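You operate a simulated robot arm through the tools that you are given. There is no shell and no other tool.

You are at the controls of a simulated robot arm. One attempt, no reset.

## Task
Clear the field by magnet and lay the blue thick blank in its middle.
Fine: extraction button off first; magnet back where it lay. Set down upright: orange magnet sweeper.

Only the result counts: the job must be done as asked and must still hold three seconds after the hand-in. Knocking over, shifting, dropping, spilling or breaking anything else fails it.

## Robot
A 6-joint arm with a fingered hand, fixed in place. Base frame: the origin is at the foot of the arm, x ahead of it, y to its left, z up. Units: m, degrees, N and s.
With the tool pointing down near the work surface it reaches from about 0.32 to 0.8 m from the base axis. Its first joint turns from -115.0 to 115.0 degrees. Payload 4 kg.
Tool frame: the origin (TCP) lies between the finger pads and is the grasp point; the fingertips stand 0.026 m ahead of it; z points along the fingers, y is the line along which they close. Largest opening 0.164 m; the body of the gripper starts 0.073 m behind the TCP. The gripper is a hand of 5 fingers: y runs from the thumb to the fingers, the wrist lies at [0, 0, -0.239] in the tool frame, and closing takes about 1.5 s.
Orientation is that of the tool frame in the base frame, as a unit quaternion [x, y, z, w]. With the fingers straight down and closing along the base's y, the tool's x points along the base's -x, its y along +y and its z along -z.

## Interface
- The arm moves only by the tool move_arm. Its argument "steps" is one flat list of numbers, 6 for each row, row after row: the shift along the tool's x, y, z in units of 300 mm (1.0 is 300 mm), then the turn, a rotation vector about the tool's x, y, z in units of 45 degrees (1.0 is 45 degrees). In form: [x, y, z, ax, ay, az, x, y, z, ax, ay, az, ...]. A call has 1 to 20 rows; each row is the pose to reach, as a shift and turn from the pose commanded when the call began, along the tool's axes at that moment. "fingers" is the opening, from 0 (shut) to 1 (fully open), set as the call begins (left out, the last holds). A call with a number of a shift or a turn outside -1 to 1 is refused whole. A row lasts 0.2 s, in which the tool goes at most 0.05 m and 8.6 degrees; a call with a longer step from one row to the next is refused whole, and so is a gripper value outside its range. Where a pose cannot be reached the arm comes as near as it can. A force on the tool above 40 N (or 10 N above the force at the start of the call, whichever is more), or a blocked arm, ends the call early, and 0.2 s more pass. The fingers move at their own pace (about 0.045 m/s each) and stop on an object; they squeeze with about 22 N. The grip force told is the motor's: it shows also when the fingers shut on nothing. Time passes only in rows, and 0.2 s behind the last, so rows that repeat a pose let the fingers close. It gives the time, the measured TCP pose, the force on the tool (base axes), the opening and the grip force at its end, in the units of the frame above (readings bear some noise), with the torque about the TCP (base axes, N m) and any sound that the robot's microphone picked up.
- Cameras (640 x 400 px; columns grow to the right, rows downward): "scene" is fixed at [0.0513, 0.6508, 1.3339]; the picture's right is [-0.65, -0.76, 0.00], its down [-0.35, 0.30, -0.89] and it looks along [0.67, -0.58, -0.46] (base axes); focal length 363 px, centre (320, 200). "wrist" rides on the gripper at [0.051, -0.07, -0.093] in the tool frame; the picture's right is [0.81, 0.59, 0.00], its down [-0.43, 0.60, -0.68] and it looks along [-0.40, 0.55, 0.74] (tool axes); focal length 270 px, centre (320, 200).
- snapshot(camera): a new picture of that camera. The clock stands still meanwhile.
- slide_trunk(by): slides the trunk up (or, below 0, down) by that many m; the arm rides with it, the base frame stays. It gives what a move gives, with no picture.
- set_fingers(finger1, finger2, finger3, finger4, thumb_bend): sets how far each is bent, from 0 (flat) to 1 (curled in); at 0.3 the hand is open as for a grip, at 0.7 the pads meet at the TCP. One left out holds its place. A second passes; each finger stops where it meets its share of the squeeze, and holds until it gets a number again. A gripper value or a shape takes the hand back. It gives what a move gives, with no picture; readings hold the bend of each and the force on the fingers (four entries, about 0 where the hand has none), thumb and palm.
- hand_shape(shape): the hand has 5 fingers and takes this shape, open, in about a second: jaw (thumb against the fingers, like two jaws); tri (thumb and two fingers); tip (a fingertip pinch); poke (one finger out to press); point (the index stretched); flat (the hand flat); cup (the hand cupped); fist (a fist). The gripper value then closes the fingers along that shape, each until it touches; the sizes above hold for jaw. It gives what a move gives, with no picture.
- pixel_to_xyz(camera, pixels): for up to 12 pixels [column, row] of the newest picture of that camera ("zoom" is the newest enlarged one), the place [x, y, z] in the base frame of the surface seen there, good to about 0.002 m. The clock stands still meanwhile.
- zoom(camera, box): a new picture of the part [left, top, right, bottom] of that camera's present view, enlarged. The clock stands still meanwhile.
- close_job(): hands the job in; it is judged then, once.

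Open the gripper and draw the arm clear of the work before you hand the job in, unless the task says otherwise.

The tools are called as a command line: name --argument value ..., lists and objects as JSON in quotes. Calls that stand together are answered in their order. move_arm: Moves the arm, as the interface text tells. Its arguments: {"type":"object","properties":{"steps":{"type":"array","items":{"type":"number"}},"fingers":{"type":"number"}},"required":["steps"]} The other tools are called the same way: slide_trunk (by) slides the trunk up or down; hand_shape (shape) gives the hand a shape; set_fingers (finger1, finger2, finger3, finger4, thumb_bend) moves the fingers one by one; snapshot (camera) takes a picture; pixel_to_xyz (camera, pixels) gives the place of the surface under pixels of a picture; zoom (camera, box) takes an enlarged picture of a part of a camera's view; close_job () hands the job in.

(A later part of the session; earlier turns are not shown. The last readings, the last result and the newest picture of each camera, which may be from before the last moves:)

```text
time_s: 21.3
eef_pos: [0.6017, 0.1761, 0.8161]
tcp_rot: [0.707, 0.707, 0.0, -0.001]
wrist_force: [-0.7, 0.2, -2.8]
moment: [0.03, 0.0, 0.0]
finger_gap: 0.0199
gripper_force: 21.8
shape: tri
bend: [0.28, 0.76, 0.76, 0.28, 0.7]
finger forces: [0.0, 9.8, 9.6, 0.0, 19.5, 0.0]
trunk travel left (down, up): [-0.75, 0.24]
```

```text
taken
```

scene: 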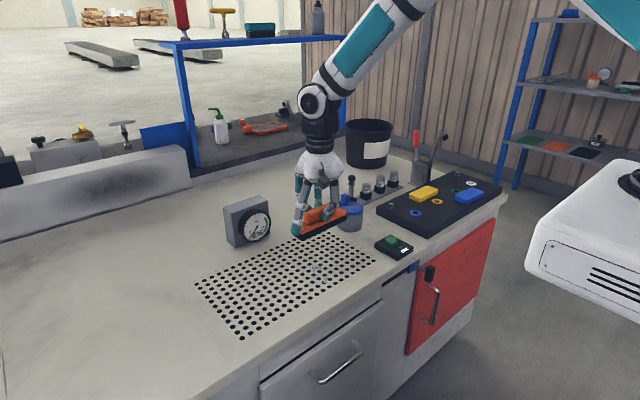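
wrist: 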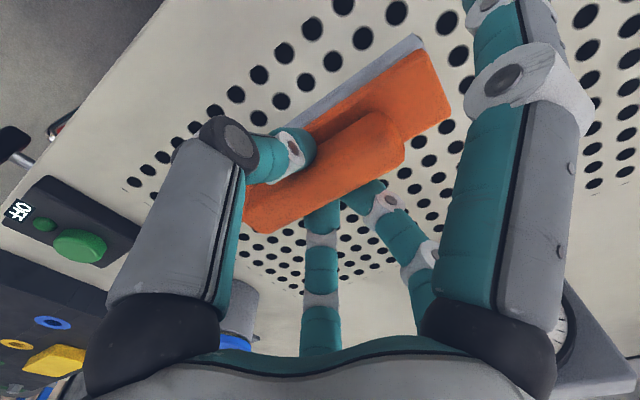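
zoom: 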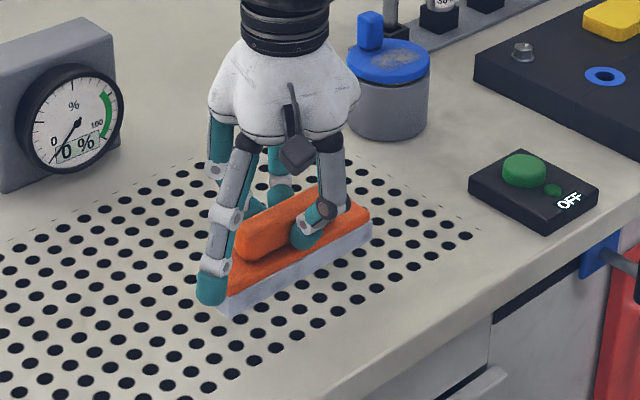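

The magnet's side turned grey and no chips are visible on the holes. I lift 90 mm and check the field and the magnet.

move_arm --steps '[0, 0, -0.1, 0, 0, 0, 0, 0, -0.2, 0, 0, 0, 0, 0, -0.32, 0, 0, 0, 0, 0, -0.41, 0, 0, 0, 0, 0, -0.41, 0, 0, 0]'

zoom --camera "scene" --box '[260, 190, 400, 310]'

snapshot --camera "wrist"

zoom --camera "scene" --box '[180, 210, 390, 345]'

```text
time_s: 22.5
eef_pos: [0.6013, 0.1766, 0.9396]
tcp_rot: [0.707, 0.707, 0.0, 0.0]
wrist_force: [-0.8, -0.7, -2.6]
moment: [-0.01, 0.04, -0.02]
finger_gap: 0.02
gripper_force: 21.6
shape: tri
bend: [0.28, 0.76, 0.76, 0.28, 0.7]
finger forces: [0.0, 9.7, 9.6, 0.1, 19.3, 0.0]
trunk travel left (down, up): [-0.75, 0.24]
```

```text
3.33 times, centred on (330, 250) of scene
```

zoom: 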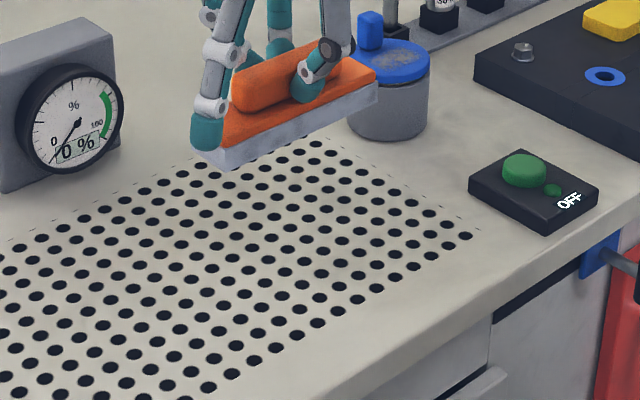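

```text
taken
```

wrist: 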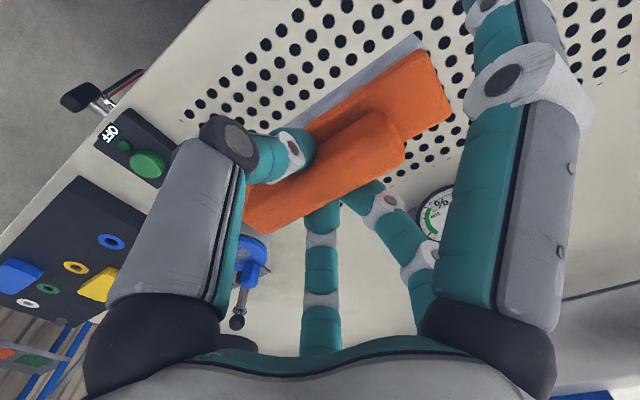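

```text
2.96 times, centred on (285, 278) of scene
```

zoom: 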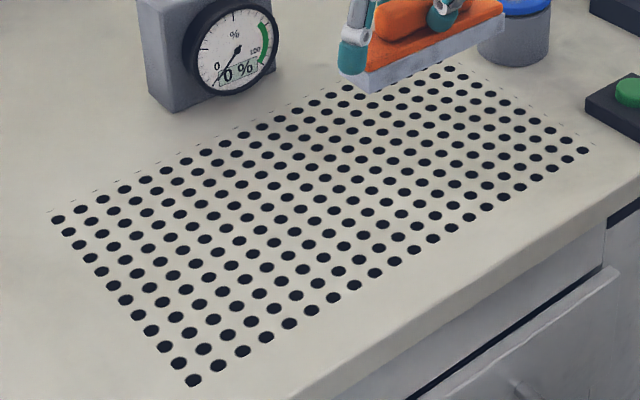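

The field is clear and the chips cling to the magnet. I carry the sweeper back by exactly the reverse commanded shifts (x -1.483, y -0.16, z +0.378 units in total).

move_arm --steps '[-0.12, 0, 0, 0, 0, 0, -0.24, -0.01, 0, 0, 0, 0, -0.36, -0.02, 0, 0, 0, 0, -0.48, -0.03, 0, 0, 0, 0, -0.6, -0.04, 0, 0, 0, 0, -0.72, -0.06, 0, 0, 0, 0, -0.84, -0.08, 0, 0, 0, 0, -0.94, -0.1, 0, 0, 0, 0, -1.0, -0.12, 0, 0, 0, 0]'

move_arm --steps '[-0.12, -0.01, 0, 0, 0, 0, -0.24, -0.02, 0, 0, 0, 0, -0.36, -0.03, 0, 0, 0, 0, -0.44, -0.04, 0, 0, 0, 0, -0.483, -0.04, 0, 0, 0, 0, -0.483, -0.04, 0, 0, 0, 0, -0.483, -0.04, 0.12, 0, 0, 0, -0.483, -0.04, 0.24, 0, 0, 0, -0.483, -0.04, 0.3, 0, 0, 0, -0.483, -0.04, 0.3, 0, 0, 0]'

zoom --camera "scene" --box '[380, 110, 510, 240]'

```text
time_s: 24.5
eef_pos: [0.566, -0.1245, 0.9396]
tcp_rot: [0.707, 0.707, 0.0, 0.0]
wrist_force: [-0.9, -1.0, -2.9]
moment: [-0.04, 0.0, -0.03]
finger_gap: 0.02
gripper_force: 22.0
shape: tri
bend: [0.28, 0.76, 0.76, 0.28, 0.7]
finger forces: [0.0, 9.7, 9.5, 0.0, 19.3, 0.1]
trunk travel left (down, up): [-0.75, 0.24]
```

```text
time_s: 26.7
eef_pos: [0.5538, -0.2697, 0.8499]
tcp_rot: [0.707, 0.707, 0.0, 0.0]
wrist_force: [-1.0, -0.4, -3.3]
moment: [0.04, 0.0, -0.02]
finger_gap: 0.0198
gripper_force: 22.2
shape: tri
bend: [0.28, 0.76, 0.76, 0.28, 0.7]
finger forces: [0.1, 9.8, 9.5, 0.0, 19.3, 0.0]
trunk travel left (down, up): [-0.75, 0.24]
```

```text
3.08 times, centred on (445, 175) of scene
```

zoom: 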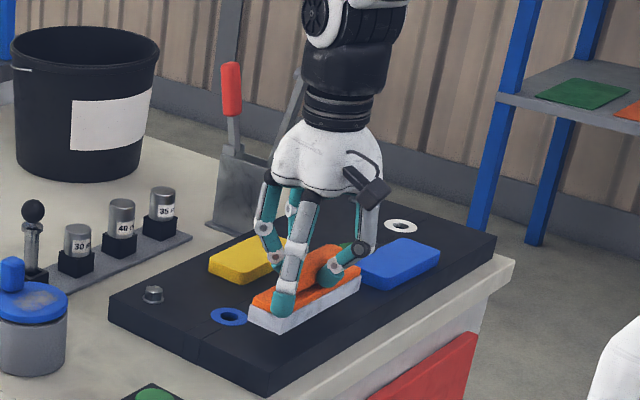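

I'm above the original spot, 23 mm up. I lower slowly over the remaining 0.078 units, watching the force.

move_arm --steps '[0, 0, 0.03, 0, 0, 0, 0, 0, 0.05, 0, 0, 0, 0, 0, 0.06, 0, 0, 0, 0, 0, 0.068, 0, 0, 0, 0, 0, 0.073, 0, 0, 0, 0, 0, 0.0765, 0, 0, 0, 0, 0, 0.0765, 0, 0, 0]'

zoom --camera "scene" --box '[400, 160, 500, 230]'

```text
time_s: 28.3
eef_pos: [0.5541, -0.2696, 0.827]
tcp_rot: [0.707, 0.707, 0.0, 0.0]
wrist_force: [0.5, 0.2, -2.6]
moment: [-0.05, 0.0, -0.01]
finger_gap: 0.0201
gripper_force: 22.1
shape: tri
bend: [0.28, 0.76, 0.76, 0.28, 0.7]
finger forces: [0.0, 9.7, 9.6, 0.0, 19.2, 0.0]
trunk travel left (down, up): [-0.75, 0.24]
```

```text
5.71 times, centred on (450, 195) of scene
```

zoom: 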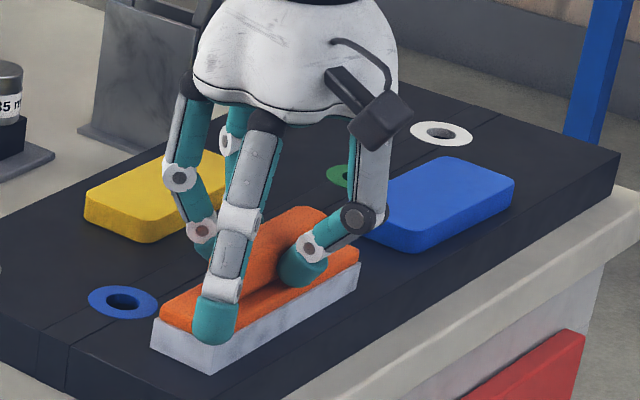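

Force still shows the weight (-2.6 N), so it isn't quite resting. I go down in half-millimetre steps.

move_arm --steps '[0, 0, 0.0015, 0, 0, 0, 0, 0, 0.0015, 0, 0, 0]'

move_arm --steps '[0, 0, 0.0015, 0, 0, 0, 0, 0, 0.0015, 0, 0, 0]'

```text
time_s: 28.9
eef_pos: [0.5527, -0.2688, 0.8254]
tcp_rot: [0.707, 0.708, 0.0, 0.0]
wrist_force: [0.8, 0.2, -3.4]
moment: [-0.01, -0.05, 0.01]
finger_gap: 0.0202
gripper_force: 21.3
shape: tri
bend: [0.28, 0.76, 0.76, 0.28, 0.7]
finger forces: [0.1, 9.6, 9.6, 0.1, 19.3, 0.0]
trunk travel left (down, up): [-0.75, 0.24]
```

```text
time_s: 29.5
eef_pos: [0.5533, -0.269, 0.8264]
tcp_rot: [0.707, 0.707, 0.0, 0.0]
wrist_force: [0.8, -0.1, -1.4]
moment: [0.0, -0.02, -0.01]
finger_gap: 0.0201
gripper_force: 22.1
shape: tri
bend: [0.28, 0.76, 0.76, 0.28, 0.7]
finger forces: [0.1, 10.0, 9.9, 0.1, 19.6, 0.0]
trunk travel left (down, up): [-0.75, 0.24]
```

Force has eased to -1.4 N; one more small step.

move_arm --steps '[0, 0, 0.0015, 0, 0, 0, 0, 0, 0.0015, 0, 0, 0, 0, 0, 0.0015, 0, 0, 0]'

```text
time_s: 30.3
eef_pos: [0.5533, -0.2683, 0.8247]
tcp_rot: [0.707, 0.707, -0.001, 0.0]
wrist_force: [1.2, -0.6, 2.1]
moment: [0.01, -0.02, 0.03]
finger_gap: 0.0201
gripper_force: 21.7
shape: tri
bend: [0.28, 0.76, 0.76, 0.28, 0.7]
finger forces: [0.0, 10.6, 10.8, 0.0, 19.9, 0.0]
trunk travel left (down, up): [-0.75, 0.24]
```

The magnet rests (+2.1 N). I open to ≈0.054 gap and hold still.

move_arm --steps '[0, 0, 0, 0, 0, 0, 0, 0, 0, 0, 0, 0, 0, 0, 0, 0, 0, 0, 0, 0, 0, 0, 0, 0, 0, 0, 0, 0, 0, 0, 0, 0, 0, 0, 0, 0]' --fingers 0.33

move_arm --steps '[0, 0, -0.05, 0, 0, 0, 0, 0, -0.15, 0, 0, 0, 0, 0, -0.28, 0, 0, 0, 0, 0, -0.41, 0, 0, 0, 0, 0, -0.41, 0, 0, 0]'

snapshot --camera "wrist"

zoom --camera "scene" --box '[370, 165, 510, 253]'

```text
time_s: 31.7
eef_pos: [0.5537, -0.2679, 0.8247]
tcp_rot: [0.707, 0.707, 0.0, 0.0]
wrist_force: [-0.6, -0.2, -0.4]
moment: [-0.01, 0.0, -0.01]
finger_gap: 0.0538
gripper_force: 0.1
shape: tri
bend: [0.14, 0.46, 0.46, 0.14, 0.7]
finger forces: [0.1, 0.1, 0.0, 0.0, 0.1, 0.0]
trunk travel left (down, up): [-0.75, 0.24]
```

```text
time_s: 32.9
eef_pos: [0.5534, -0.2687, 0.949]
tcp_rot: [0.707, 0.707, -0.001, 0.0]
wrist_force: [0.2, 0.0, 0.5]
moment: [0.02, 0.03, 0.01]
finger_gap: 0.0537
gripper_force: 0.1
shape: tri
bend: [0.14, 0.46, 0.46, 0.14, 0.7]
finger forces: [0.0, 0.0, 0.0, 0.0, 0.0, 0.1]
trunk travel left (down, up): [-0.75, 0.24]
```

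```text
taken
```

wrist: 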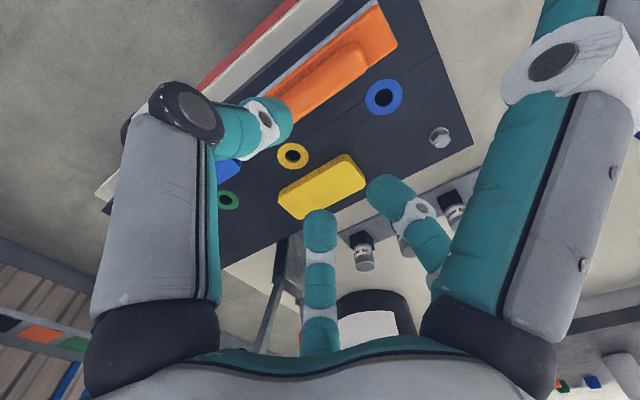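

```text
4.55 times, centred on (440, 209) of scene
```

zoom: 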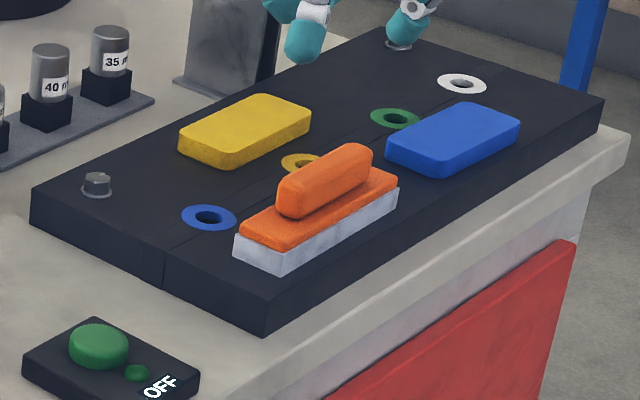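

The sweeper stands upright. I measure its position against the original (base corners, handle).

pixel_to_xyz --camera "zoom" --pixels '[[320, 170], [285, 205], [360, 160], [248, 235], [270, 243], [394, 180], [238, 250], [270, 262], [396, 205], [345, 200]]'

zoom --camera "wrist" --box '[245, 0, 405, 130]'

```text
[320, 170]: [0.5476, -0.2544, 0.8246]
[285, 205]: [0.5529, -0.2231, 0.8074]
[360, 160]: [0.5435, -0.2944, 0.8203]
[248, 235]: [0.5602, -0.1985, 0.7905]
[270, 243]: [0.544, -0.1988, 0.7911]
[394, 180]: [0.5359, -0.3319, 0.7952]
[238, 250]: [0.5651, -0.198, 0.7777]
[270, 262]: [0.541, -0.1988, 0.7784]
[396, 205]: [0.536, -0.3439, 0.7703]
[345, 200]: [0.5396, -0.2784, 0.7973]
```

```text
3.08 times, centred on (325, 65) of wrist
```

zoom: 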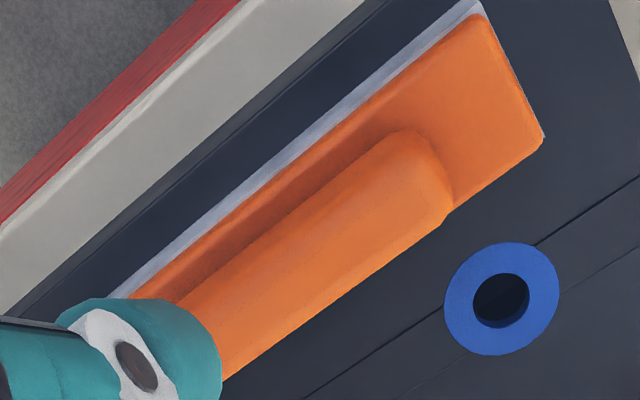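

pixel_to_xyz --camera "zoom" --pixels '[[475, 22], [536, 130], [150, 290], [320, 215], [410, 140], [300, 200], [440, 210], [370, 180], [350, 270], [260, 240]]'

```text
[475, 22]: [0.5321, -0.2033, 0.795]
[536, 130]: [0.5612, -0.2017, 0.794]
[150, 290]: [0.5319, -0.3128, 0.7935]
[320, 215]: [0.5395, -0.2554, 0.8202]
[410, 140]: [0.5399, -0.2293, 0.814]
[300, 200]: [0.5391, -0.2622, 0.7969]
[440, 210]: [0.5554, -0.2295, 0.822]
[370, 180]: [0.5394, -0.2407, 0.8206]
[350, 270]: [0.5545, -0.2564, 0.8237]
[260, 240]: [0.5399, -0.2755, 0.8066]
```

The sweeper sits about 6 mm short in x (edges 0.532/0.561 versus 0.538/0.568 originally), pushed by the fingers during the first grip. I regrip at the same place, where it will not shift, and correct by +6 mm.

move_arm --steps '[0, 0, 0.13, 0, 0, 0, 0, 0, 0.26, 0, 0, 0, 0, 0, 0.36, 0, 0, 0, 0, 0, 0.407, 0, 0, 0, 0, 0, 0.407, 0, 0, 0]'

move_arm --steps '[0, 0, 0, 0, 0, 0, 0, 0, 0, 0, 0, 0, 0, 0, 0, 0, 0, 0, 0, 0, 0, 0, 0, 0, 0, 0, 0, 0, 0, 0, 0, 0, 0, 0, 0, 0, 0, 0, 0, 0, 0, 0]' --fingers 0

move_arm --steps '[0, 0, -0.02, 0, 0, 0, 0, 0, -0.04, 0, 0, 0, 0, 0.01, -0.04, 0, 0, 0, 0, 0.02, -0.04, 0, 0, 0, 0, 0.02, -0.04, 0, 0, 0, 0, 0.02, -0.02, 0, 0, 0, 0, 0.02, -0.01, 0, 0, 0, 0, 0.02, -0.004, 0, 0, 0, 0, 0.02, -0.001, 0, 0, 0, 0, 0.02, -0.001, 0, 0, 0]'

```text
time_s: 34.1
eef_pos: [0.5552, -0.2686, 0.826]
tcp_rot: [0.707, 0.707, 0.0, 0.001]
wrist_force: [-0.9, -0.5, -0.4]
moment: [-0.05, 0.0, 0.02]
finger_gap: 0.0536
gripper_force: 0.0
shape: tri
bend: [0.14, 0.46, 0.46, 0.14, 0.7]
finger forces: [0.1, 0.0, 0.0, 0.1, 0.0, 0.0]
trunk travel left (down, up): [-0.75, 0.24]
```

```text
time_s: 35.7
eef_pos: [0.5537, -0.2703, 0.8266]
tcp_rot: [0.708, 0.706, -0.001, 0.0]
wrist_force: [0.4, 0.1, -0.3]
moment: [-0.01, -0.01, -0.01]
finger_gap: 0.0199
gripper_force: 22.2
shape: tri
bend: [0.28, 0.76, 0.76, 0.28, 0.7]
finger forces: [0.0, 9.6, 9.6, 0.1, 19.6, 0.0]
trunk travel left (down, up): [-0.75, 0.24]
```

```text
time_s: 37.9
eef_pos: [0.56, -0.2693, 0.8271]
tcp_rot: [0.707, 0.707, 0.0, -0.001]
wrist_force: [0.1, 0.6, -2.8]
moment: [0.01, 0.0, 0.0]
finger_gap: 0.0202
gripper_force: 22.0
shape: tri
bend: [0.28, 0.76, 0.76, 0.28, 0.7]
finger forces: [0.0, 9.9, 9.7, 0.1, 19.5, 0.0]
trunk travel left (down, up): [-0.75, 0.24]
```

Shifted by +6 mm; it is still just off the surface. I lower in small steps to contact.

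move_arm --steps '[0, 0, 0.001, 0, 0, 0, 0, 0, 0.002, 0, 0, 0, 0, 0, 0.002, 0, 0, 0]'

move_arm --steps '[0, 0, 0.001, 0, 0, 0, 0, 0, 0.001, 0, 0, 0]'

```text
time_s: 38.7
eef_pos: [0.5604, -0.2696, 0.826]
tcp_rot: [0.707, 0.707, 0.0, 0.0]
wrist_force: [0.3, 0.0, 1.6]
moment: [0.03, 0.01, 0.01]
finger_gap: 0.0196
gripper_force: 22.4
shape: tri
bend: [0.28, 0.76, 0.76, 0.28, 0.7]
finger forces: [0.1, 10.3, 10.5, 0.0, 20.1, 0.0]
trunk travel left (down, up): [-0.75, 0.24]
```

```text
time_s: 39.3
eef_pos: [0.5609, -0.2688, 0.8265]
tcp_rot: [0.707, 0.707, 0.0, -0.001]
wrist_force: [0.6, -0.4, 5.1]
moment: [0.0, 0.02, 0.03]
finger_gap: 0.0202
gripper_force: 22.5
shape: tri
bend: [0.28, 0.76, 0.76, 0.28, 0.7]
finger forces: [0.0, 10.7, 10.8, 0.0, 20.8, 0.0]
trunk travel left (down, up): [-0.75, 0.24]
```

Resting firmly (+5 N). I open, wait and lift away.

move_arm --steps '[0, 0, 0, 0, 0, 0, 0, 0, 0, 0, 0, 0, 0, 0, 0, 0, 0, 0, 0, 0, 0, 0, 0, 0, 0, 0, 0, 0, 0, 0, 0, 0, 0, 0, 0, 0]' --fingers 0.33

move_arm --steps '[0, 0, -0.05, 0, 0, 0, 0, 0, -0.15, 0, 0, 0, 0, 0, -0.28, 0, 0, 0, 0, 0, -0.41, 0, 0, 0, 0, 0, -0.45, 0, 0, 0]'

zoom --camera "wrist" --box '[180, 0, 468, 180]'

pixel_to_xyz --camera "zoom" --pixels '[[425, 20], [465, 95], [350, 110], [300, 180], [380, 160], [430, 60]]'

```text
time_s: 40.7
eef_pos: [0.5599, -0.2693, 0.8257]
tcp_rot: [0.707, 0.707, 0.001, 0.0]
wrist_force: [0.5, -0.2, 0.6]
moment: [-0.02, -0.01, -0.02]
finger_gap: 0.0537
gripper_force: 0.0
shape: tri
bend: [0.14, 0.46, 0.46, 0.14, 0.7]
finger forces: [0.0, 0.0, 0.0, 0.0, 0.1, 0.1]
trunk travel left (down, up): [-0.75, 0.24]
```

```text
time_s: 41.9
eef_pos: [0.5599, -0.2687, 0.9622]
tcp_rot: [0.707, 0.707, 0.0, 0.0]
wrist_force: [0.4, -0.5, 0.2]
moment: [0.01, 0.02, 0.03]
finger_gap: 0.0539
gripper_force: 0.1
shape: tri
bend: [0.14, 0.46, 0.46, 0.14, 0.7]
finger forces: [0.0, 0.1, 0.0, 0.0, 0.0, 0.1]
trunk travel left (down, up): [-0.75, 0.24]
```

```text
2.22 times, centred on (324, 90) of wrist
```

zoom: 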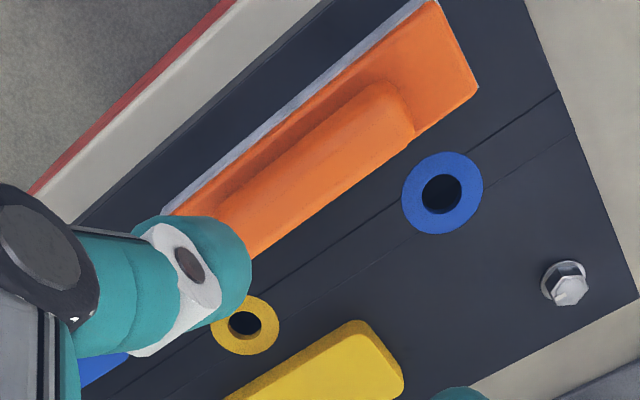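

```text
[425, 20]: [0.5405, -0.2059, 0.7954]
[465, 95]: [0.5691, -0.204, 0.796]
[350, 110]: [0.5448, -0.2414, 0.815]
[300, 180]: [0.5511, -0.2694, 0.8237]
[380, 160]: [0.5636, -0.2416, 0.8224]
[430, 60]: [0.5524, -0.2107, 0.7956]
```

I compare with the original scene zoom using the same box.

zoom --camera "scene" --box '[370, 165, 510, 253]'

pixel_to_xyz --camera "zoom" --pixels '[[390, 178], [242, 235], [388, 195], [240, 252], [455, 135], [388, 148], [470, 107], [515, 122], [430, 168], [455, 160], [280, 190]]'

```text
4.55 times, centred on (440, 209) of scene
```

zoom: 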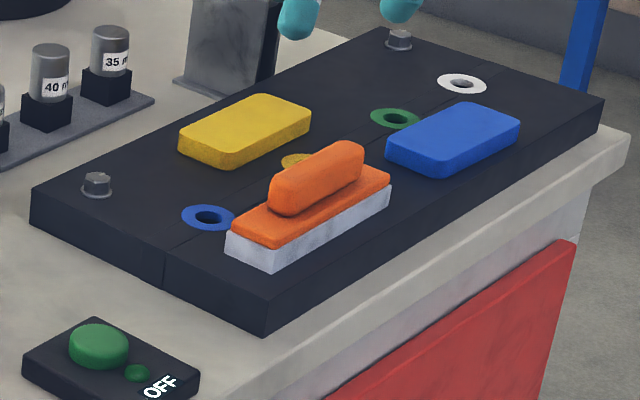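

```text
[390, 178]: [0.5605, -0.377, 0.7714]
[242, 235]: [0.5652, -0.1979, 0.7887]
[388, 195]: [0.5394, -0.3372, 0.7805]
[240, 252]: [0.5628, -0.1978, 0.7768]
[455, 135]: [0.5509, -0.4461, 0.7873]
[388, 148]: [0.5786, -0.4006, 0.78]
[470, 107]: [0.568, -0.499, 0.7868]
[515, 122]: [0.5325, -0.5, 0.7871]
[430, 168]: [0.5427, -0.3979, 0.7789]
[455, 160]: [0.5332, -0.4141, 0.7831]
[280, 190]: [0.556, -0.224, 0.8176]
```

Sweeper is back within about 1 mm and upright. Next I move above the blue blank (≈(0.553,-0.45)) and open wider for a clear view.

move_arm --steps '[-0.12, 0, 0, 0, 0, 0, -0.24, -0.01, 0, 0, 0, 0, -0.36, -0.02, 0, 0, 0, 0, -0.48, -0.02, 0, 0, 0, 0, -0.6, -0.02, 0, 0, 0, 0, -0.604, -0.02, 0, 0, 0, 0]' --fingers 0.9

snapshot --camera "wrist"

zoom --camera "wrist" --box '[230, 20, 420, 140]'

```text
time_s: 43.3
eef_pos: [0.5538, -0.4494, 0.9607]
tcp_rot: [0.707, 0.708, 0.0, 0.001]
wrist_force: [0.8, 0.1, -0.4]
moment: [0.02, -0.01, 0.0]
finger_gap: 0.1474
gripper_force: 0.1
shape: tri
bend: [0.14, 0.26, 0.26, 0.14, 0.35]
finger forces: [0.0, 0.1, 0.1, 0.0, 0.0, 0.0]
trunk travel left (down, up): [-0.75, 0.24]
```

```text
taken
```

wrist: 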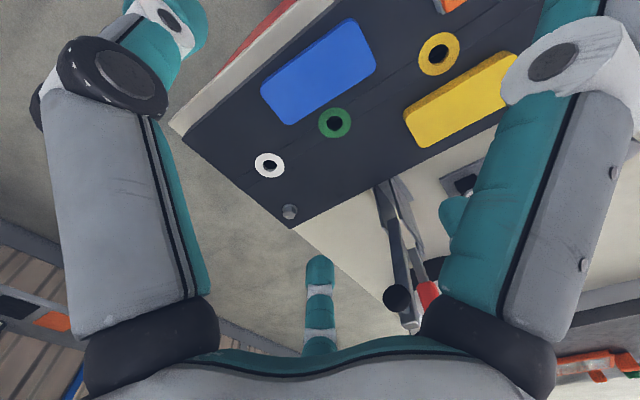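

```text
3.33 times, centred on (325, 80) of wrist
```

zoom: 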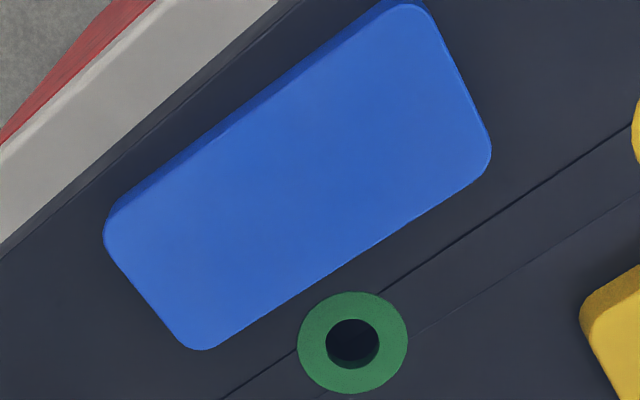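

I measure the blank's edges in this zoom.

pixel_to_xyz --camera "zoom" --pixels '[[115, 222], [195, 340], [420, 12], [480, 150], [260, 128], [335, 262], [155, 290], [460, 80], [300, 200], [250, 118], [345, 270], [490, 165]]'

```text
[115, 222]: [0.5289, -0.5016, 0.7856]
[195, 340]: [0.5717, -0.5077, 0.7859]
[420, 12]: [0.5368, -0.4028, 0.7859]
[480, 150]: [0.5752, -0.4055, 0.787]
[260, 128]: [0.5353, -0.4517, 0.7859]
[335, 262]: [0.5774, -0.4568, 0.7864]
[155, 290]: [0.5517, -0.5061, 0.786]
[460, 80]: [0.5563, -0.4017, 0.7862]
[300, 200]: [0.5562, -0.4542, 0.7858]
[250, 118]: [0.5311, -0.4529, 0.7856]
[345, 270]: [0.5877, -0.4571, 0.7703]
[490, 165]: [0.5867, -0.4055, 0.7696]
```

The blank seems about 50×105 mm, centred (0.5545,-0.4545), maybe with slight yaw. I sample the edges more finely.

zoom --camera "scene" --box '[450, 180, 490, 208]'

zoom --camera "wrist" --box '[255, 15, 385, 130]'

```text
14.29 times, centred on (470, 194) of scene
```

zoom: 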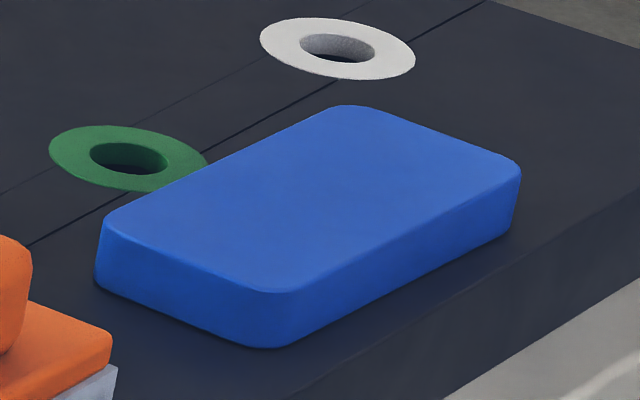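

```text
3.48 times, centred on (320, 72) of wrist
```

zoom: 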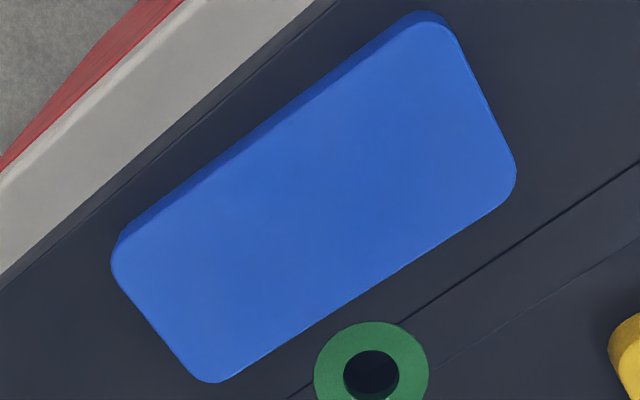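

pixel_to_xyz --camera "zoom" --pixels '[[265, 358], [305, 332], [345, 306], [385, 281], [425, 256], [465, 231], [145, 216], [195, 182], [245, 148], [295, 113], [345, 77], [385, 48]]'

zoom --camera "scene" --box '[450, 180, 490, 208]'

pixel_to_xyz --camera "zoom" --pixels '[[300, 310], [350, 290], [400, 265], [450, 242], [500, 218], [120, 258], [160, 278], [200, 295], [240, 312], [120, 205], [300, 118], [200, 166]]'

```text
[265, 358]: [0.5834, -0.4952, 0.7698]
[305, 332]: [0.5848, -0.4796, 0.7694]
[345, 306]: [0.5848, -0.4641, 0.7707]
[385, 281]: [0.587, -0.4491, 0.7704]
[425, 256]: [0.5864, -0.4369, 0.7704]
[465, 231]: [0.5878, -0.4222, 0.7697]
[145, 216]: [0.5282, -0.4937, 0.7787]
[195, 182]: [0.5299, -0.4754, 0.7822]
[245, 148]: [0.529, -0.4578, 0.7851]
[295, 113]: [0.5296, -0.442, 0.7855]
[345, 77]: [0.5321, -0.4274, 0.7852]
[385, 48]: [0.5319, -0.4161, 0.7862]
```

```text
14.29 times, centred on (470, 194) of scene
```

zoom: 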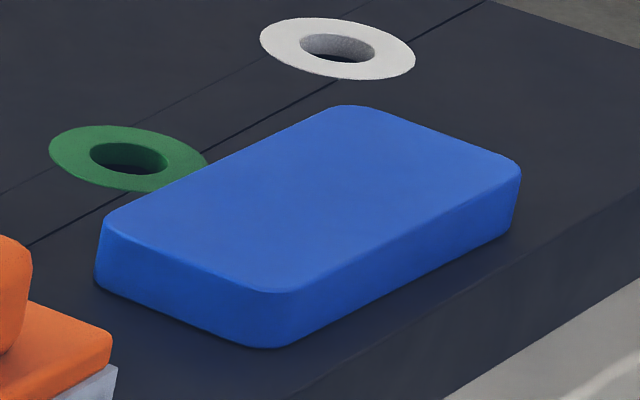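

```text
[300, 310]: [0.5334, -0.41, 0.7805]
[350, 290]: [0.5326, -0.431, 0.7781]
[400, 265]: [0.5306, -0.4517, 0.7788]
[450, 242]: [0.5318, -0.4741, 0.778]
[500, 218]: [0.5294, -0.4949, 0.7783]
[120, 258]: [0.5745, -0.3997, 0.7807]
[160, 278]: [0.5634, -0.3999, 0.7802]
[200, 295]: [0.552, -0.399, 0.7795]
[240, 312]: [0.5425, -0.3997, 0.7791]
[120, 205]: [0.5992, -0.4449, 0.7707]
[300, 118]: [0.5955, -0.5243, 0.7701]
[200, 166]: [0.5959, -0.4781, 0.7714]
```

Blank: x 0.531–0.579, y -0.509…-0.400, top 0.787. I set the opening to ≈0.09 and descend at (0.557,-0.460), with a margin of 8–10 mm between the side finger and the sweeper, stopping first at TCP z≈0.815.

move_arm --steps '[-0.035, 0.011, 0.0, 0, 0, 0, -0.035, 0.011, 0.12, 0, 0, 0, -0.035, 0.011, 0.24, 0, 0, 0, -0.035, 0.011, 0.36, 0, 0, 0, -0.035, 0.011, 0.44, 0, 0, 0, -0.035, 0.011, 0.485, 0, 0, 0, -0.035, 0.011, 0.485, 0, 0, 0]' --fingers 0.52

snapshot --camera "wrist"

zoom --camera "scene" --box '[400, 130, 510, 240]'

```text
time_s: 44.9
eef_pos: [0.556, -0.4609, 0.8149]
tcp_rot: [0.706, 0.708, 0.0, 0.0]
wrist_force: [-0.5, 0.6, 0.1]
moment: [0.01, 0.02, 0.01]
finger_gap: 0.0856
gripper_force: 0.1
shape: tri
bend: [0.14, 0.36, 0.36, 0.14, 0.7]
finger forces: [0.0, 0.0, 0.0, 0.0, 0.0, 0.0]
trunk travel left (down, up): [-0.75, 0.24]
```

```text
taken
```

wrist: 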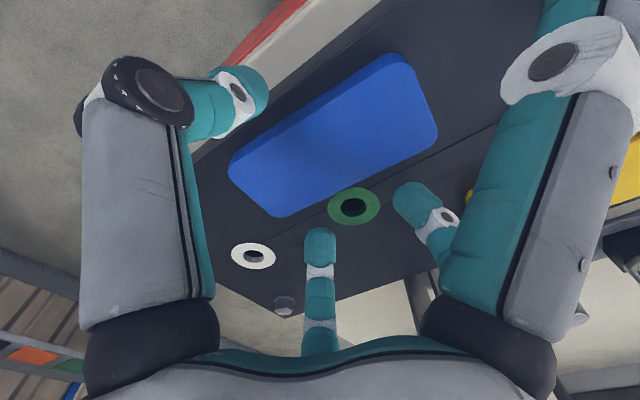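

```text
3.64 times, centred on (455, 185) of scene
```

zoom: 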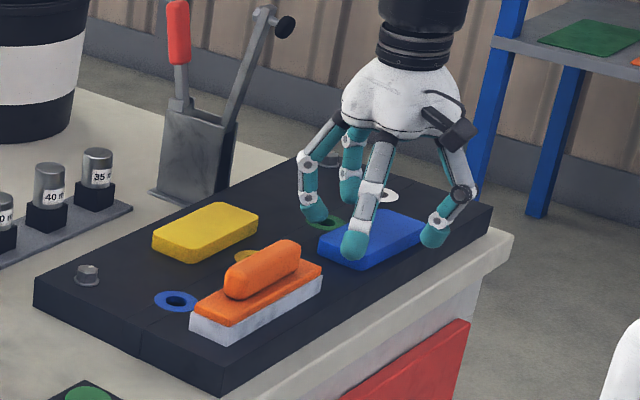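

I check the near side finger's tip at zoom (352,250) and thumb tip at (432,240) before going down the last 15 mm.

pixel_to_xyz --camera "zoom" --pixels '[[352, 256], [352, 240], [345, 245], [362, 245], [432, 243], [425, 240], [318, 215], [310, 210], [320, 285]]'

pixel_to_xyz --camera "wrist" --pixels '[[262, 90], [268, 95], [255, 115], [318, 232], [310, 245], [405, 190], [398, 200]]'

```text
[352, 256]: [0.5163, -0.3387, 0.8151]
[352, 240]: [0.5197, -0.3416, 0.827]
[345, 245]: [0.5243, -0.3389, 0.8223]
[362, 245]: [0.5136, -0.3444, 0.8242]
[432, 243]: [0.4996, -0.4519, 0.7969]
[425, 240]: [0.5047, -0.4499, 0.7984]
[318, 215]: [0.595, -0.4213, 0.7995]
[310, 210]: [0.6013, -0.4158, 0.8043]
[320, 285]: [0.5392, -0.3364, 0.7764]
```

```text
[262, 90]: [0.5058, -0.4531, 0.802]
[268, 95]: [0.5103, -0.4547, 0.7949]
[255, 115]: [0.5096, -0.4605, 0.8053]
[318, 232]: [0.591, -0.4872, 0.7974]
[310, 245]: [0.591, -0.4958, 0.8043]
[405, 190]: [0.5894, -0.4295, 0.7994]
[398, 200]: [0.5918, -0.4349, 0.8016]
```

Side finger tip is at TCP height and clear of the sweeper. I descend 16 mm more so that the tips sit ≈2 mm above the tray.

move_arm --steps '[0, 0, 0.02, 0, 0, 0, 0, 0, 0.04, 0, 0, 0, 0, 0, 0.05, 0, 0, 0, 0, 0, 0.054, 0, 0, 0, 0, 0, 0.054, 0, 0, 0]'

zoom --camera "scene" --box '[430, 160, 490, 220]'

snapshot --camera "wrist"

```text
time_s: 46.1
eef_pos: [0.5561, -0.4616, 0.7998]
tcp_rot: [0.708, 0.706, 0.0, 0.0]
wrist_force: [0.5, -0.4, 0.2]
moment: [0.02, 0.02, 0.05]
finger_gap: 0.0856
gripper_force: 0.0
shape: tri
bend: [0.14, 0.36, 0.36, 0.14, 0.7]
finger forces: [0.0, 0.1, 0.0, 0.0, 0.0, 0.0]
trunk travel left (down, up): [-0.75, 0.24]
```

```text
6.67 times, centred on (460, 190) of scene
```

zoom: 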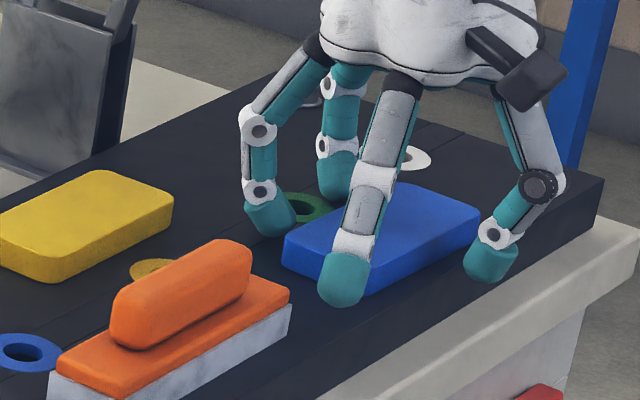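

```text
taken
```

wrist: 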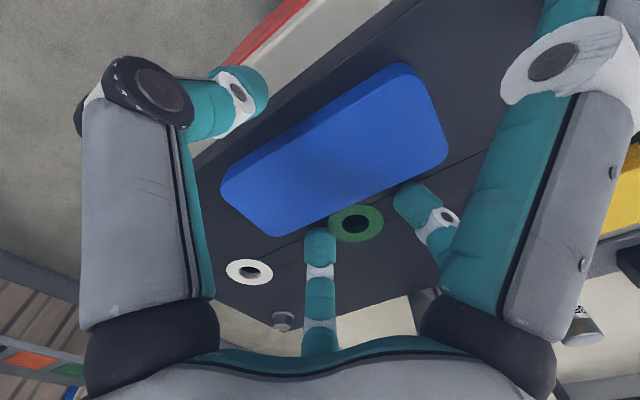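

All digits clear. I close on the blank.

move_arm --steps '[0, 0, 0, 0, 0, 0, 0, 0, 0, 0, 0, 0, 0, 0, 0, 0, 0, 0, 0, 0, 0, 0, 0, 0, 0, 0, 0, 0, 0, 0, 0, 0, 0, 0, 0, 0, 0, 0, 0, 0, 0, 0, 0, 0, 0, 0, 0, 0]' --fingers 0

zoom --camera "scene" --box '[430, 160, 490, 220]'

snapshot --camera "wrist"

```text
time_s: 47.9
eef_pos: [0.5575, -0.4612, 0.7976]
tcp_rot: [0.707, 0.707, 0.0, 0.0]
wrist_force: [0.5, -0.1, -0.7]
moment: [0.0, -0.03, -0.03]
finger_gap: 0.0513
gripper_force: 22.4
shape: tri
bend: [0.28, 0.45, 0.47, 0.28, 0.7]
finger forces: [0.1, 9.7, 10.5, 0.0, 19.8, 0.0]
trunk travel left (down, up): [-0.75, 0.24]
```

```text
6.67 times, centred on (460, 190) of scene
```

zoom: 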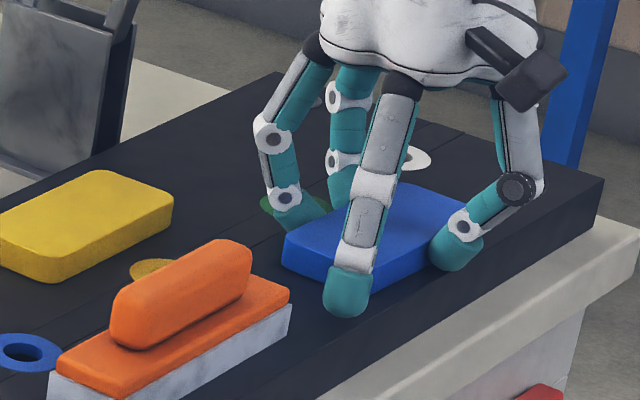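

```text
taken
```

wrist: 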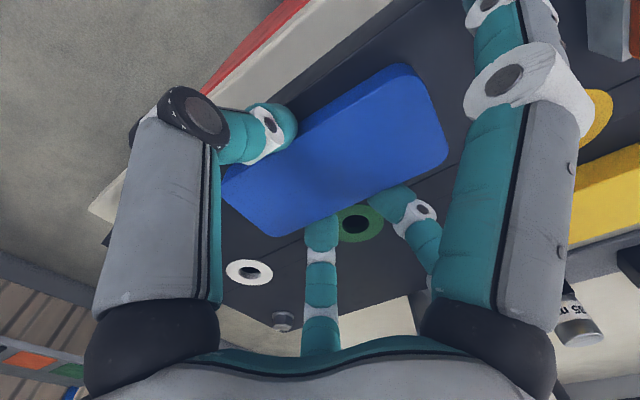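

Gripped: gap 0.051, forces 10/10/20 N. I lift slowly by 30 mm.

move_arm --steps '[0, 0, -0.01, 0, 0, 0, 0, 0, -0.025, 0, 0, 0, 0, 0, -0.05, 0, 0, 0, 0, 0, -0.08, 0, 0, 0, 0, 0, -0.11, 0, 0, 0, 0, 0, -0.11, 0, 0, 0]'

zoom --camera "scene" --box '[420, 140, 500, 220]'

snapshot --camera "wrist"

```text
time_s: 49.3
eef_pos: [0.5566, -0.4591, 0.8317]
tcp_rot: [0.707, 0.707, -0.001, -0.001]
wrist_force: [0.2, 0.8, -7.4]
moment: [-0.06, -0.03, -0.02]
finger_gap: 0.0512
gripper_force: 21.4
shape: tri
bend: [0.28, 0.45, 0.47, 0.28, 0.7]
finger forces: [0.1, 9.2, 10.4, 0.0, 19.8, 0.1]
trunk travel left (down, up): [-0.75, 0.24]
```

```text
5.00 times, centred on (460, 180) of scene
```

zoom: 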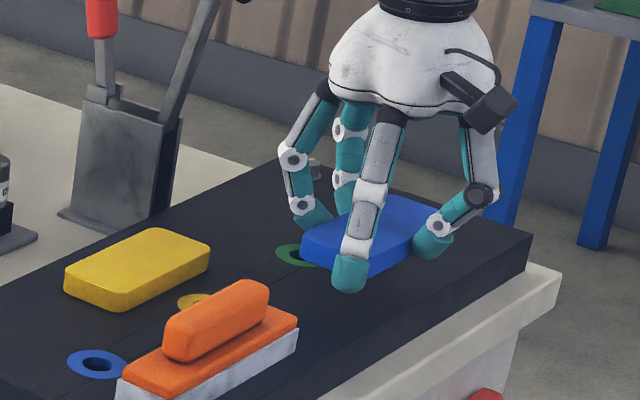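

```text
taken
```

wrist: 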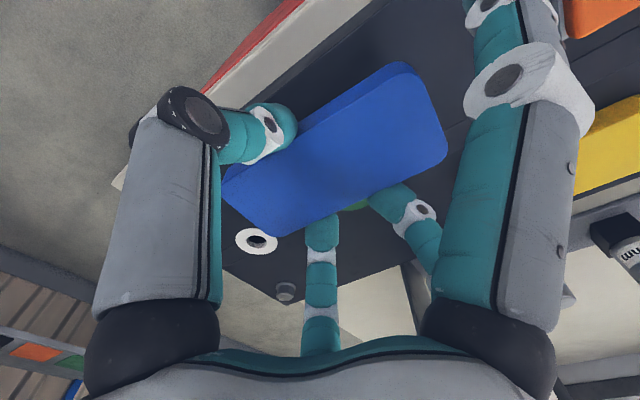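

The blank is lifted (≈7 N). I raise it by 100 mm, then carry it gently toward the field centre.

move_arm --steps '[0, 0, -0.08, 0, 0, 0, 0, 0, -0.18, 0, 0, 0, 0, 0, -0.28, 0, 0, 0, 0.03, 0, -0.33, 0, 0, 0, 0.11, 0.01, -0.33, 0, 0, 0, 0.21, 0.02, -0.33, 0, 0, 0, 0.31, 0.04, -0.33, 0, 0, 0, 0.41, 0.06, -0.33, 0, 0, 0, 0.51, 0.08, -0.33, 0, 0, 0, 0.61, 0.1, -0.33, 0, 0, 0, 0.71, 0.12, -0.33, 0, 0, 0, 0.81, 0.14, -0.33, 0, 0, 0, 0.91, 0.16, -0.33, 0, 0, 0, 1.0, 0.18, -0.33, 0, 0, 0]'

move_arm --steps '[0.1, 0.02, 0, 0, 0, 0, 0.2, 0.04, 0, 0, 0, 0, 0.3, 0.06, 0, 0, 0, 0, 0.4, 0.08, 0, 0, 0, 0, 0.5, 0.1, 0, 0, 0, 0, 0.6, 0.12, 0, 0, 0, 0, 0.7, 0.14, 0, 0, 0, 0, 0.8, 0.15, 0, 0, 0, 0, 0.9, 0.16, 0, 0, 0, 0, 1.0, 0.167, 0, 0, 0, 0]'

move_arm --steps '[0.09, 0, 0, 0, 0, 0, 0.18, 0, 0, 0, 0, 0, 0.24, 0, 0, 0, 0, 0, 0.28, 0, 0, 0, 0, 0, 0.28, 0, 0, 0, 0, 0]'

snapshot --camera "wrist"

snapshot --camera "scene"

```text
time_s: 52.3
eef_pos: [0.611, -0.1608, 0.9311]
tcp_rot: [0.707, 0.707, 0.0, -0.001]
wrist_force: [0.2, 0.2, -6.7]
moment: [-0.04, -0.02, 0.01]
finger_gap: 0.051
gripper_force: 22.2
shape: tri
bend: [0.28, 0.46, 0.47, 0.28, 0.7]
finger forces: [0.0, 9.5, 10.2, 0.0, 19.7, 0.1]
trunk travel left (down, up): [-0.75, 0.24]
```

```text
time_s: 54.5
eef_pos: [0.6615, 0.1405, 0.9307]
tcp_rot: [0.706, 0.708, -0.001, 0.0]
wrist_force: [0.0, 0.3, -7.0]
moment: [-0.05, -0.05, -0.04]
finger_gap: 0.0507
gripper_force: 21.4
shape: tri
bend: [0.28, 0.46, 0.47, 0.28, 0.7]
finger forces: [0.0, 9.4, 10.4, 0.0, 19.7, 0.0]
trunk travel left (down, up): [-0.75, 0.24]
```

```text
time_s: 55.7
eef_pos: [0.6601, 0.2233, 0.9299]
tcp_rot: [0.707, 0.707, 0.0, 0.0]
wrist_force: [0.8, -0.4, -6.7]
moment: [-0.05, -0.02, 0.0]
finger_gap: 0.0509
gripper_force: 22.0
shape: tri
bend: [0.28, 0.46, 0.47, 0.28, 0.7]
finger forces: [0.1, 9.3, 10.4, 0.0, 19.6, 0.0]
trunk travel left (down, up): [-0.75, 0.24]
```

```text
taken
```

wrist: 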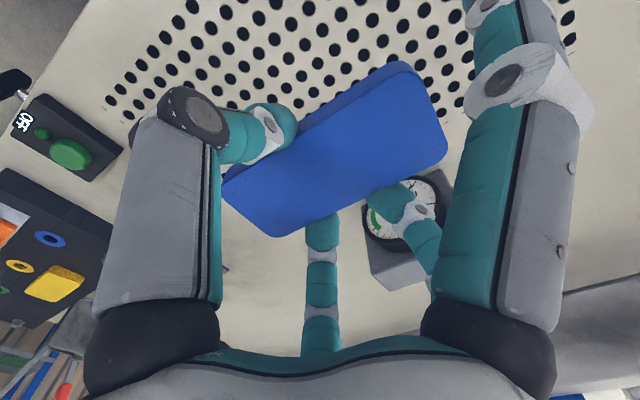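

```text
taken
```

scene: 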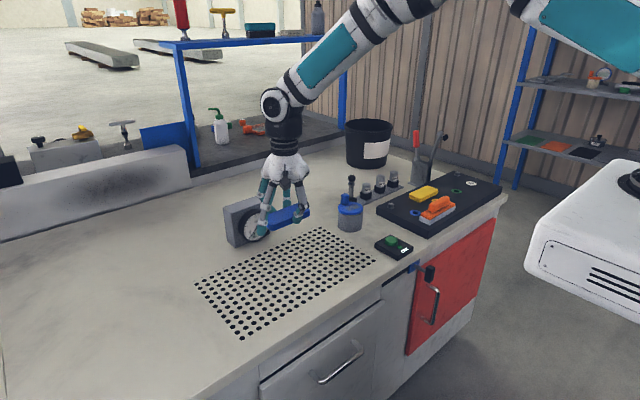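

I measure the blank's pose in hand (wrist view) and the outermost holes of the field.

pixel_to_xyz --camera "wrist" --pixels '[[277, 230], [437, 160], [405, 75], [230, 190], [335, 155], [300, 220], [380, 190], [350, 108], [420, 115], [250, 210]]'

zoom --camera "scene" --box '[185, 190, 385, 345]'

```text
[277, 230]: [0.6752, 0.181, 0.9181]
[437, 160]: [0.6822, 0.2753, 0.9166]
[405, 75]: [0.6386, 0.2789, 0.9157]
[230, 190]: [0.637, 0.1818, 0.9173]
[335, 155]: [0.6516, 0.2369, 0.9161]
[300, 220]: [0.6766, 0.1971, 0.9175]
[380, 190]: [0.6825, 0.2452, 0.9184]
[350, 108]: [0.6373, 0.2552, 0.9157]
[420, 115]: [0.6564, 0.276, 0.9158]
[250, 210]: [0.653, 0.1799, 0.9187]
```

```text
2.58 times, centred on (285, 268) of scene
```

zoom: 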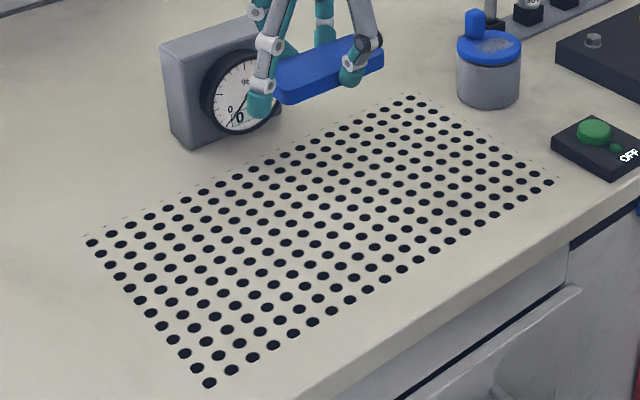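

pixel_to_xyz --camera "zoom" --pixels '[[412, 97], [548, 182], [209, 383], [92, 243], [404, 93], [555, 178], [85, 237], [480, 139], [150, 310], [378, 284], [252, 169]]'

pixel_to_xyz --camera "wrist" --pixels '[[443, 130], [447, 145], [430, 95], [440, 120], [228, 195], [240, 210]]'

```text
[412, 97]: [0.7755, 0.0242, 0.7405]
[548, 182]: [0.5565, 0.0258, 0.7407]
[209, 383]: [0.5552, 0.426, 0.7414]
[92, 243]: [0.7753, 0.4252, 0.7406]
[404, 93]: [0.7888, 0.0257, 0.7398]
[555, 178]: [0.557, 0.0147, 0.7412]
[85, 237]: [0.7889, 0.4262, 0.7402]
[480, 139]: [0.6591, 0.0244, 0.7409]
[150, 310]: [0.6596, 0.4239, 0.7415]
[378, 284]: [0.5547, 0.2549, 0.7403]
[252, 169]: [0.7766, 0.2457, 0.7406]
```

```text
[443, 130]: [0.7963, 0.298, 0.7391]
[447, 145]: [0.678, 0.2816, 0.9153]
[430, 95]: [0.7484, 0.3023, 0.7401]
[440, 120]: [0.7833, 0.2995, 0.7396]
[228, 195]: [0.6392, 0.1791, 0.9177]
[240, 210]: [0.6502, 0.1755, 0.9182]
```

The full holes span x 0.5555–0.7755 and y 0.0245–0.426, but faint clipped arcs show at the rear and right edge. I zoom on the corners to find the true field border.

zoom --camera "scene" --box '[190, 270, 260, 345]'

zoom --camera "scene" --box '[290, 215, 380, 275]'

pixel_to_xyz --camera "zoom" --pixels '[[200, 88], [190, 95], [560, 330], [600, 300], [585, 310]]'

```text
5.33 times, centred on (225, 308) of scene
```

zoom: 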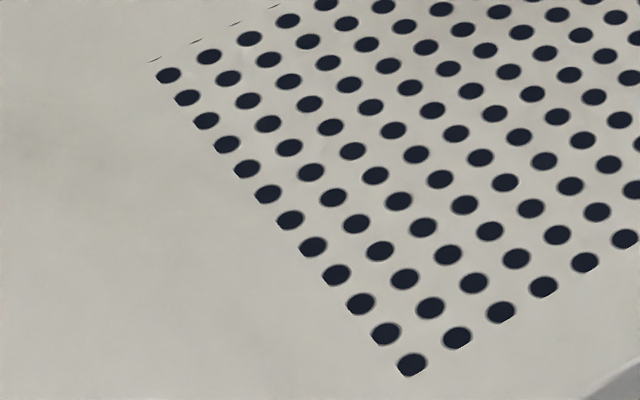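

```text
6.67 times, centred on (335, 245) of scene
```

zoom: 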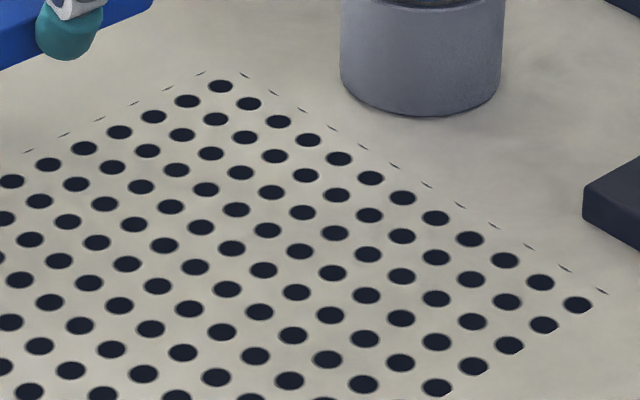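

```text
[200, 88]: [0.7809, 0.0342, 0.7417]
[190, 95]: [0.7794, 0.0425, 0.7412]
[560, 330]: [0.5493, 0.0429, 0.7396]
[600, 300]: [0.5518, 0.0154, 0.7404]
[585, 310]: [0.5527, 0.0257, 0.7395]
```

The field border is x 0.551–0.790, y 0.012–0.431, so the middle is ≈(0.670,0.2215). The blank's centre is ≈(0.660,0.2297); I shift +10 mm in x, -8 mm in y and lower to TCP z≈0.785.

move_arm --steps '[-0.027, 0.033, 0, 0, 0, 0, -0.027, 0.033, 0.1, 0, 0, 0, -0.027, 0.033, 0.2, 0, 0, 0, -0.027, 0.033, 0.3, 0, 0, 0, -0.027, 0.033, 0.4, 0, 0, 0, -0.027, 0.033, 0.46, 0, 0, 0, -0.027, 0.033, 0.483, 0, 0, 0, -0.027, 0.033, 0.483, 0, 0, 0]'

zoom --camera "scene" --box '[200, 180, 380, 340]'

snapshot --camera "wrist"

```text
time_s: 57.5
eef_pos: [0.6711, 0.2145, 0.7856]
tcp_rot: [0.707, 0.707, -0.001, 0.0]
wrist_force: [0.0, 0.0, -6.4]
moment: [-0.05, -0.03, -0.02]
finger_gap: 0.0506
gripper_force: 21.9
shape: tri
bend: [0.28, 0.46, 0.47, 0.28, 0.7]
finger forces: [0.1, 9.3, 10.4, 0.0, 19.7, 0.0]
trunk travel left (down, up): [-0.75, 0.24]
```

```text
2.50 times, centred on (290, 260) of scene
```

zoom: 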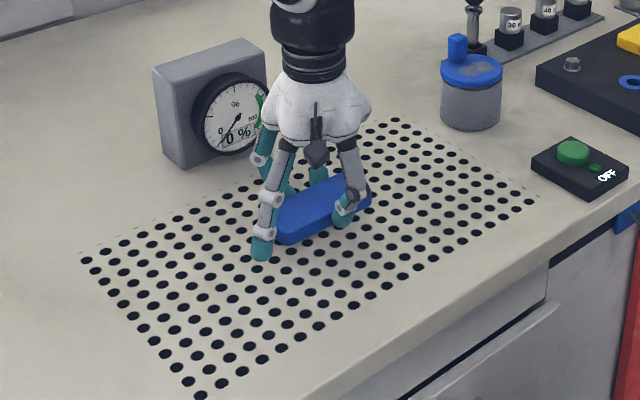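

```text
taken
```

wrist: 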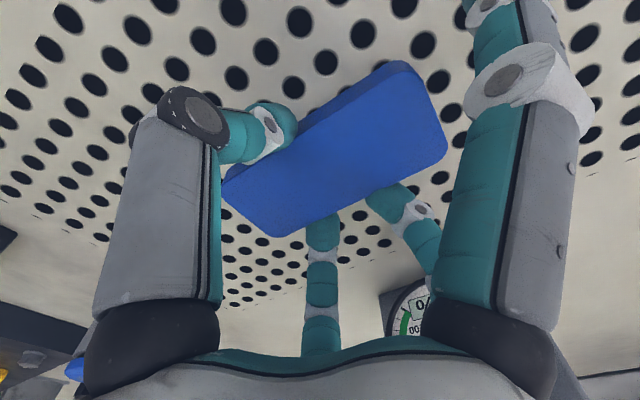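

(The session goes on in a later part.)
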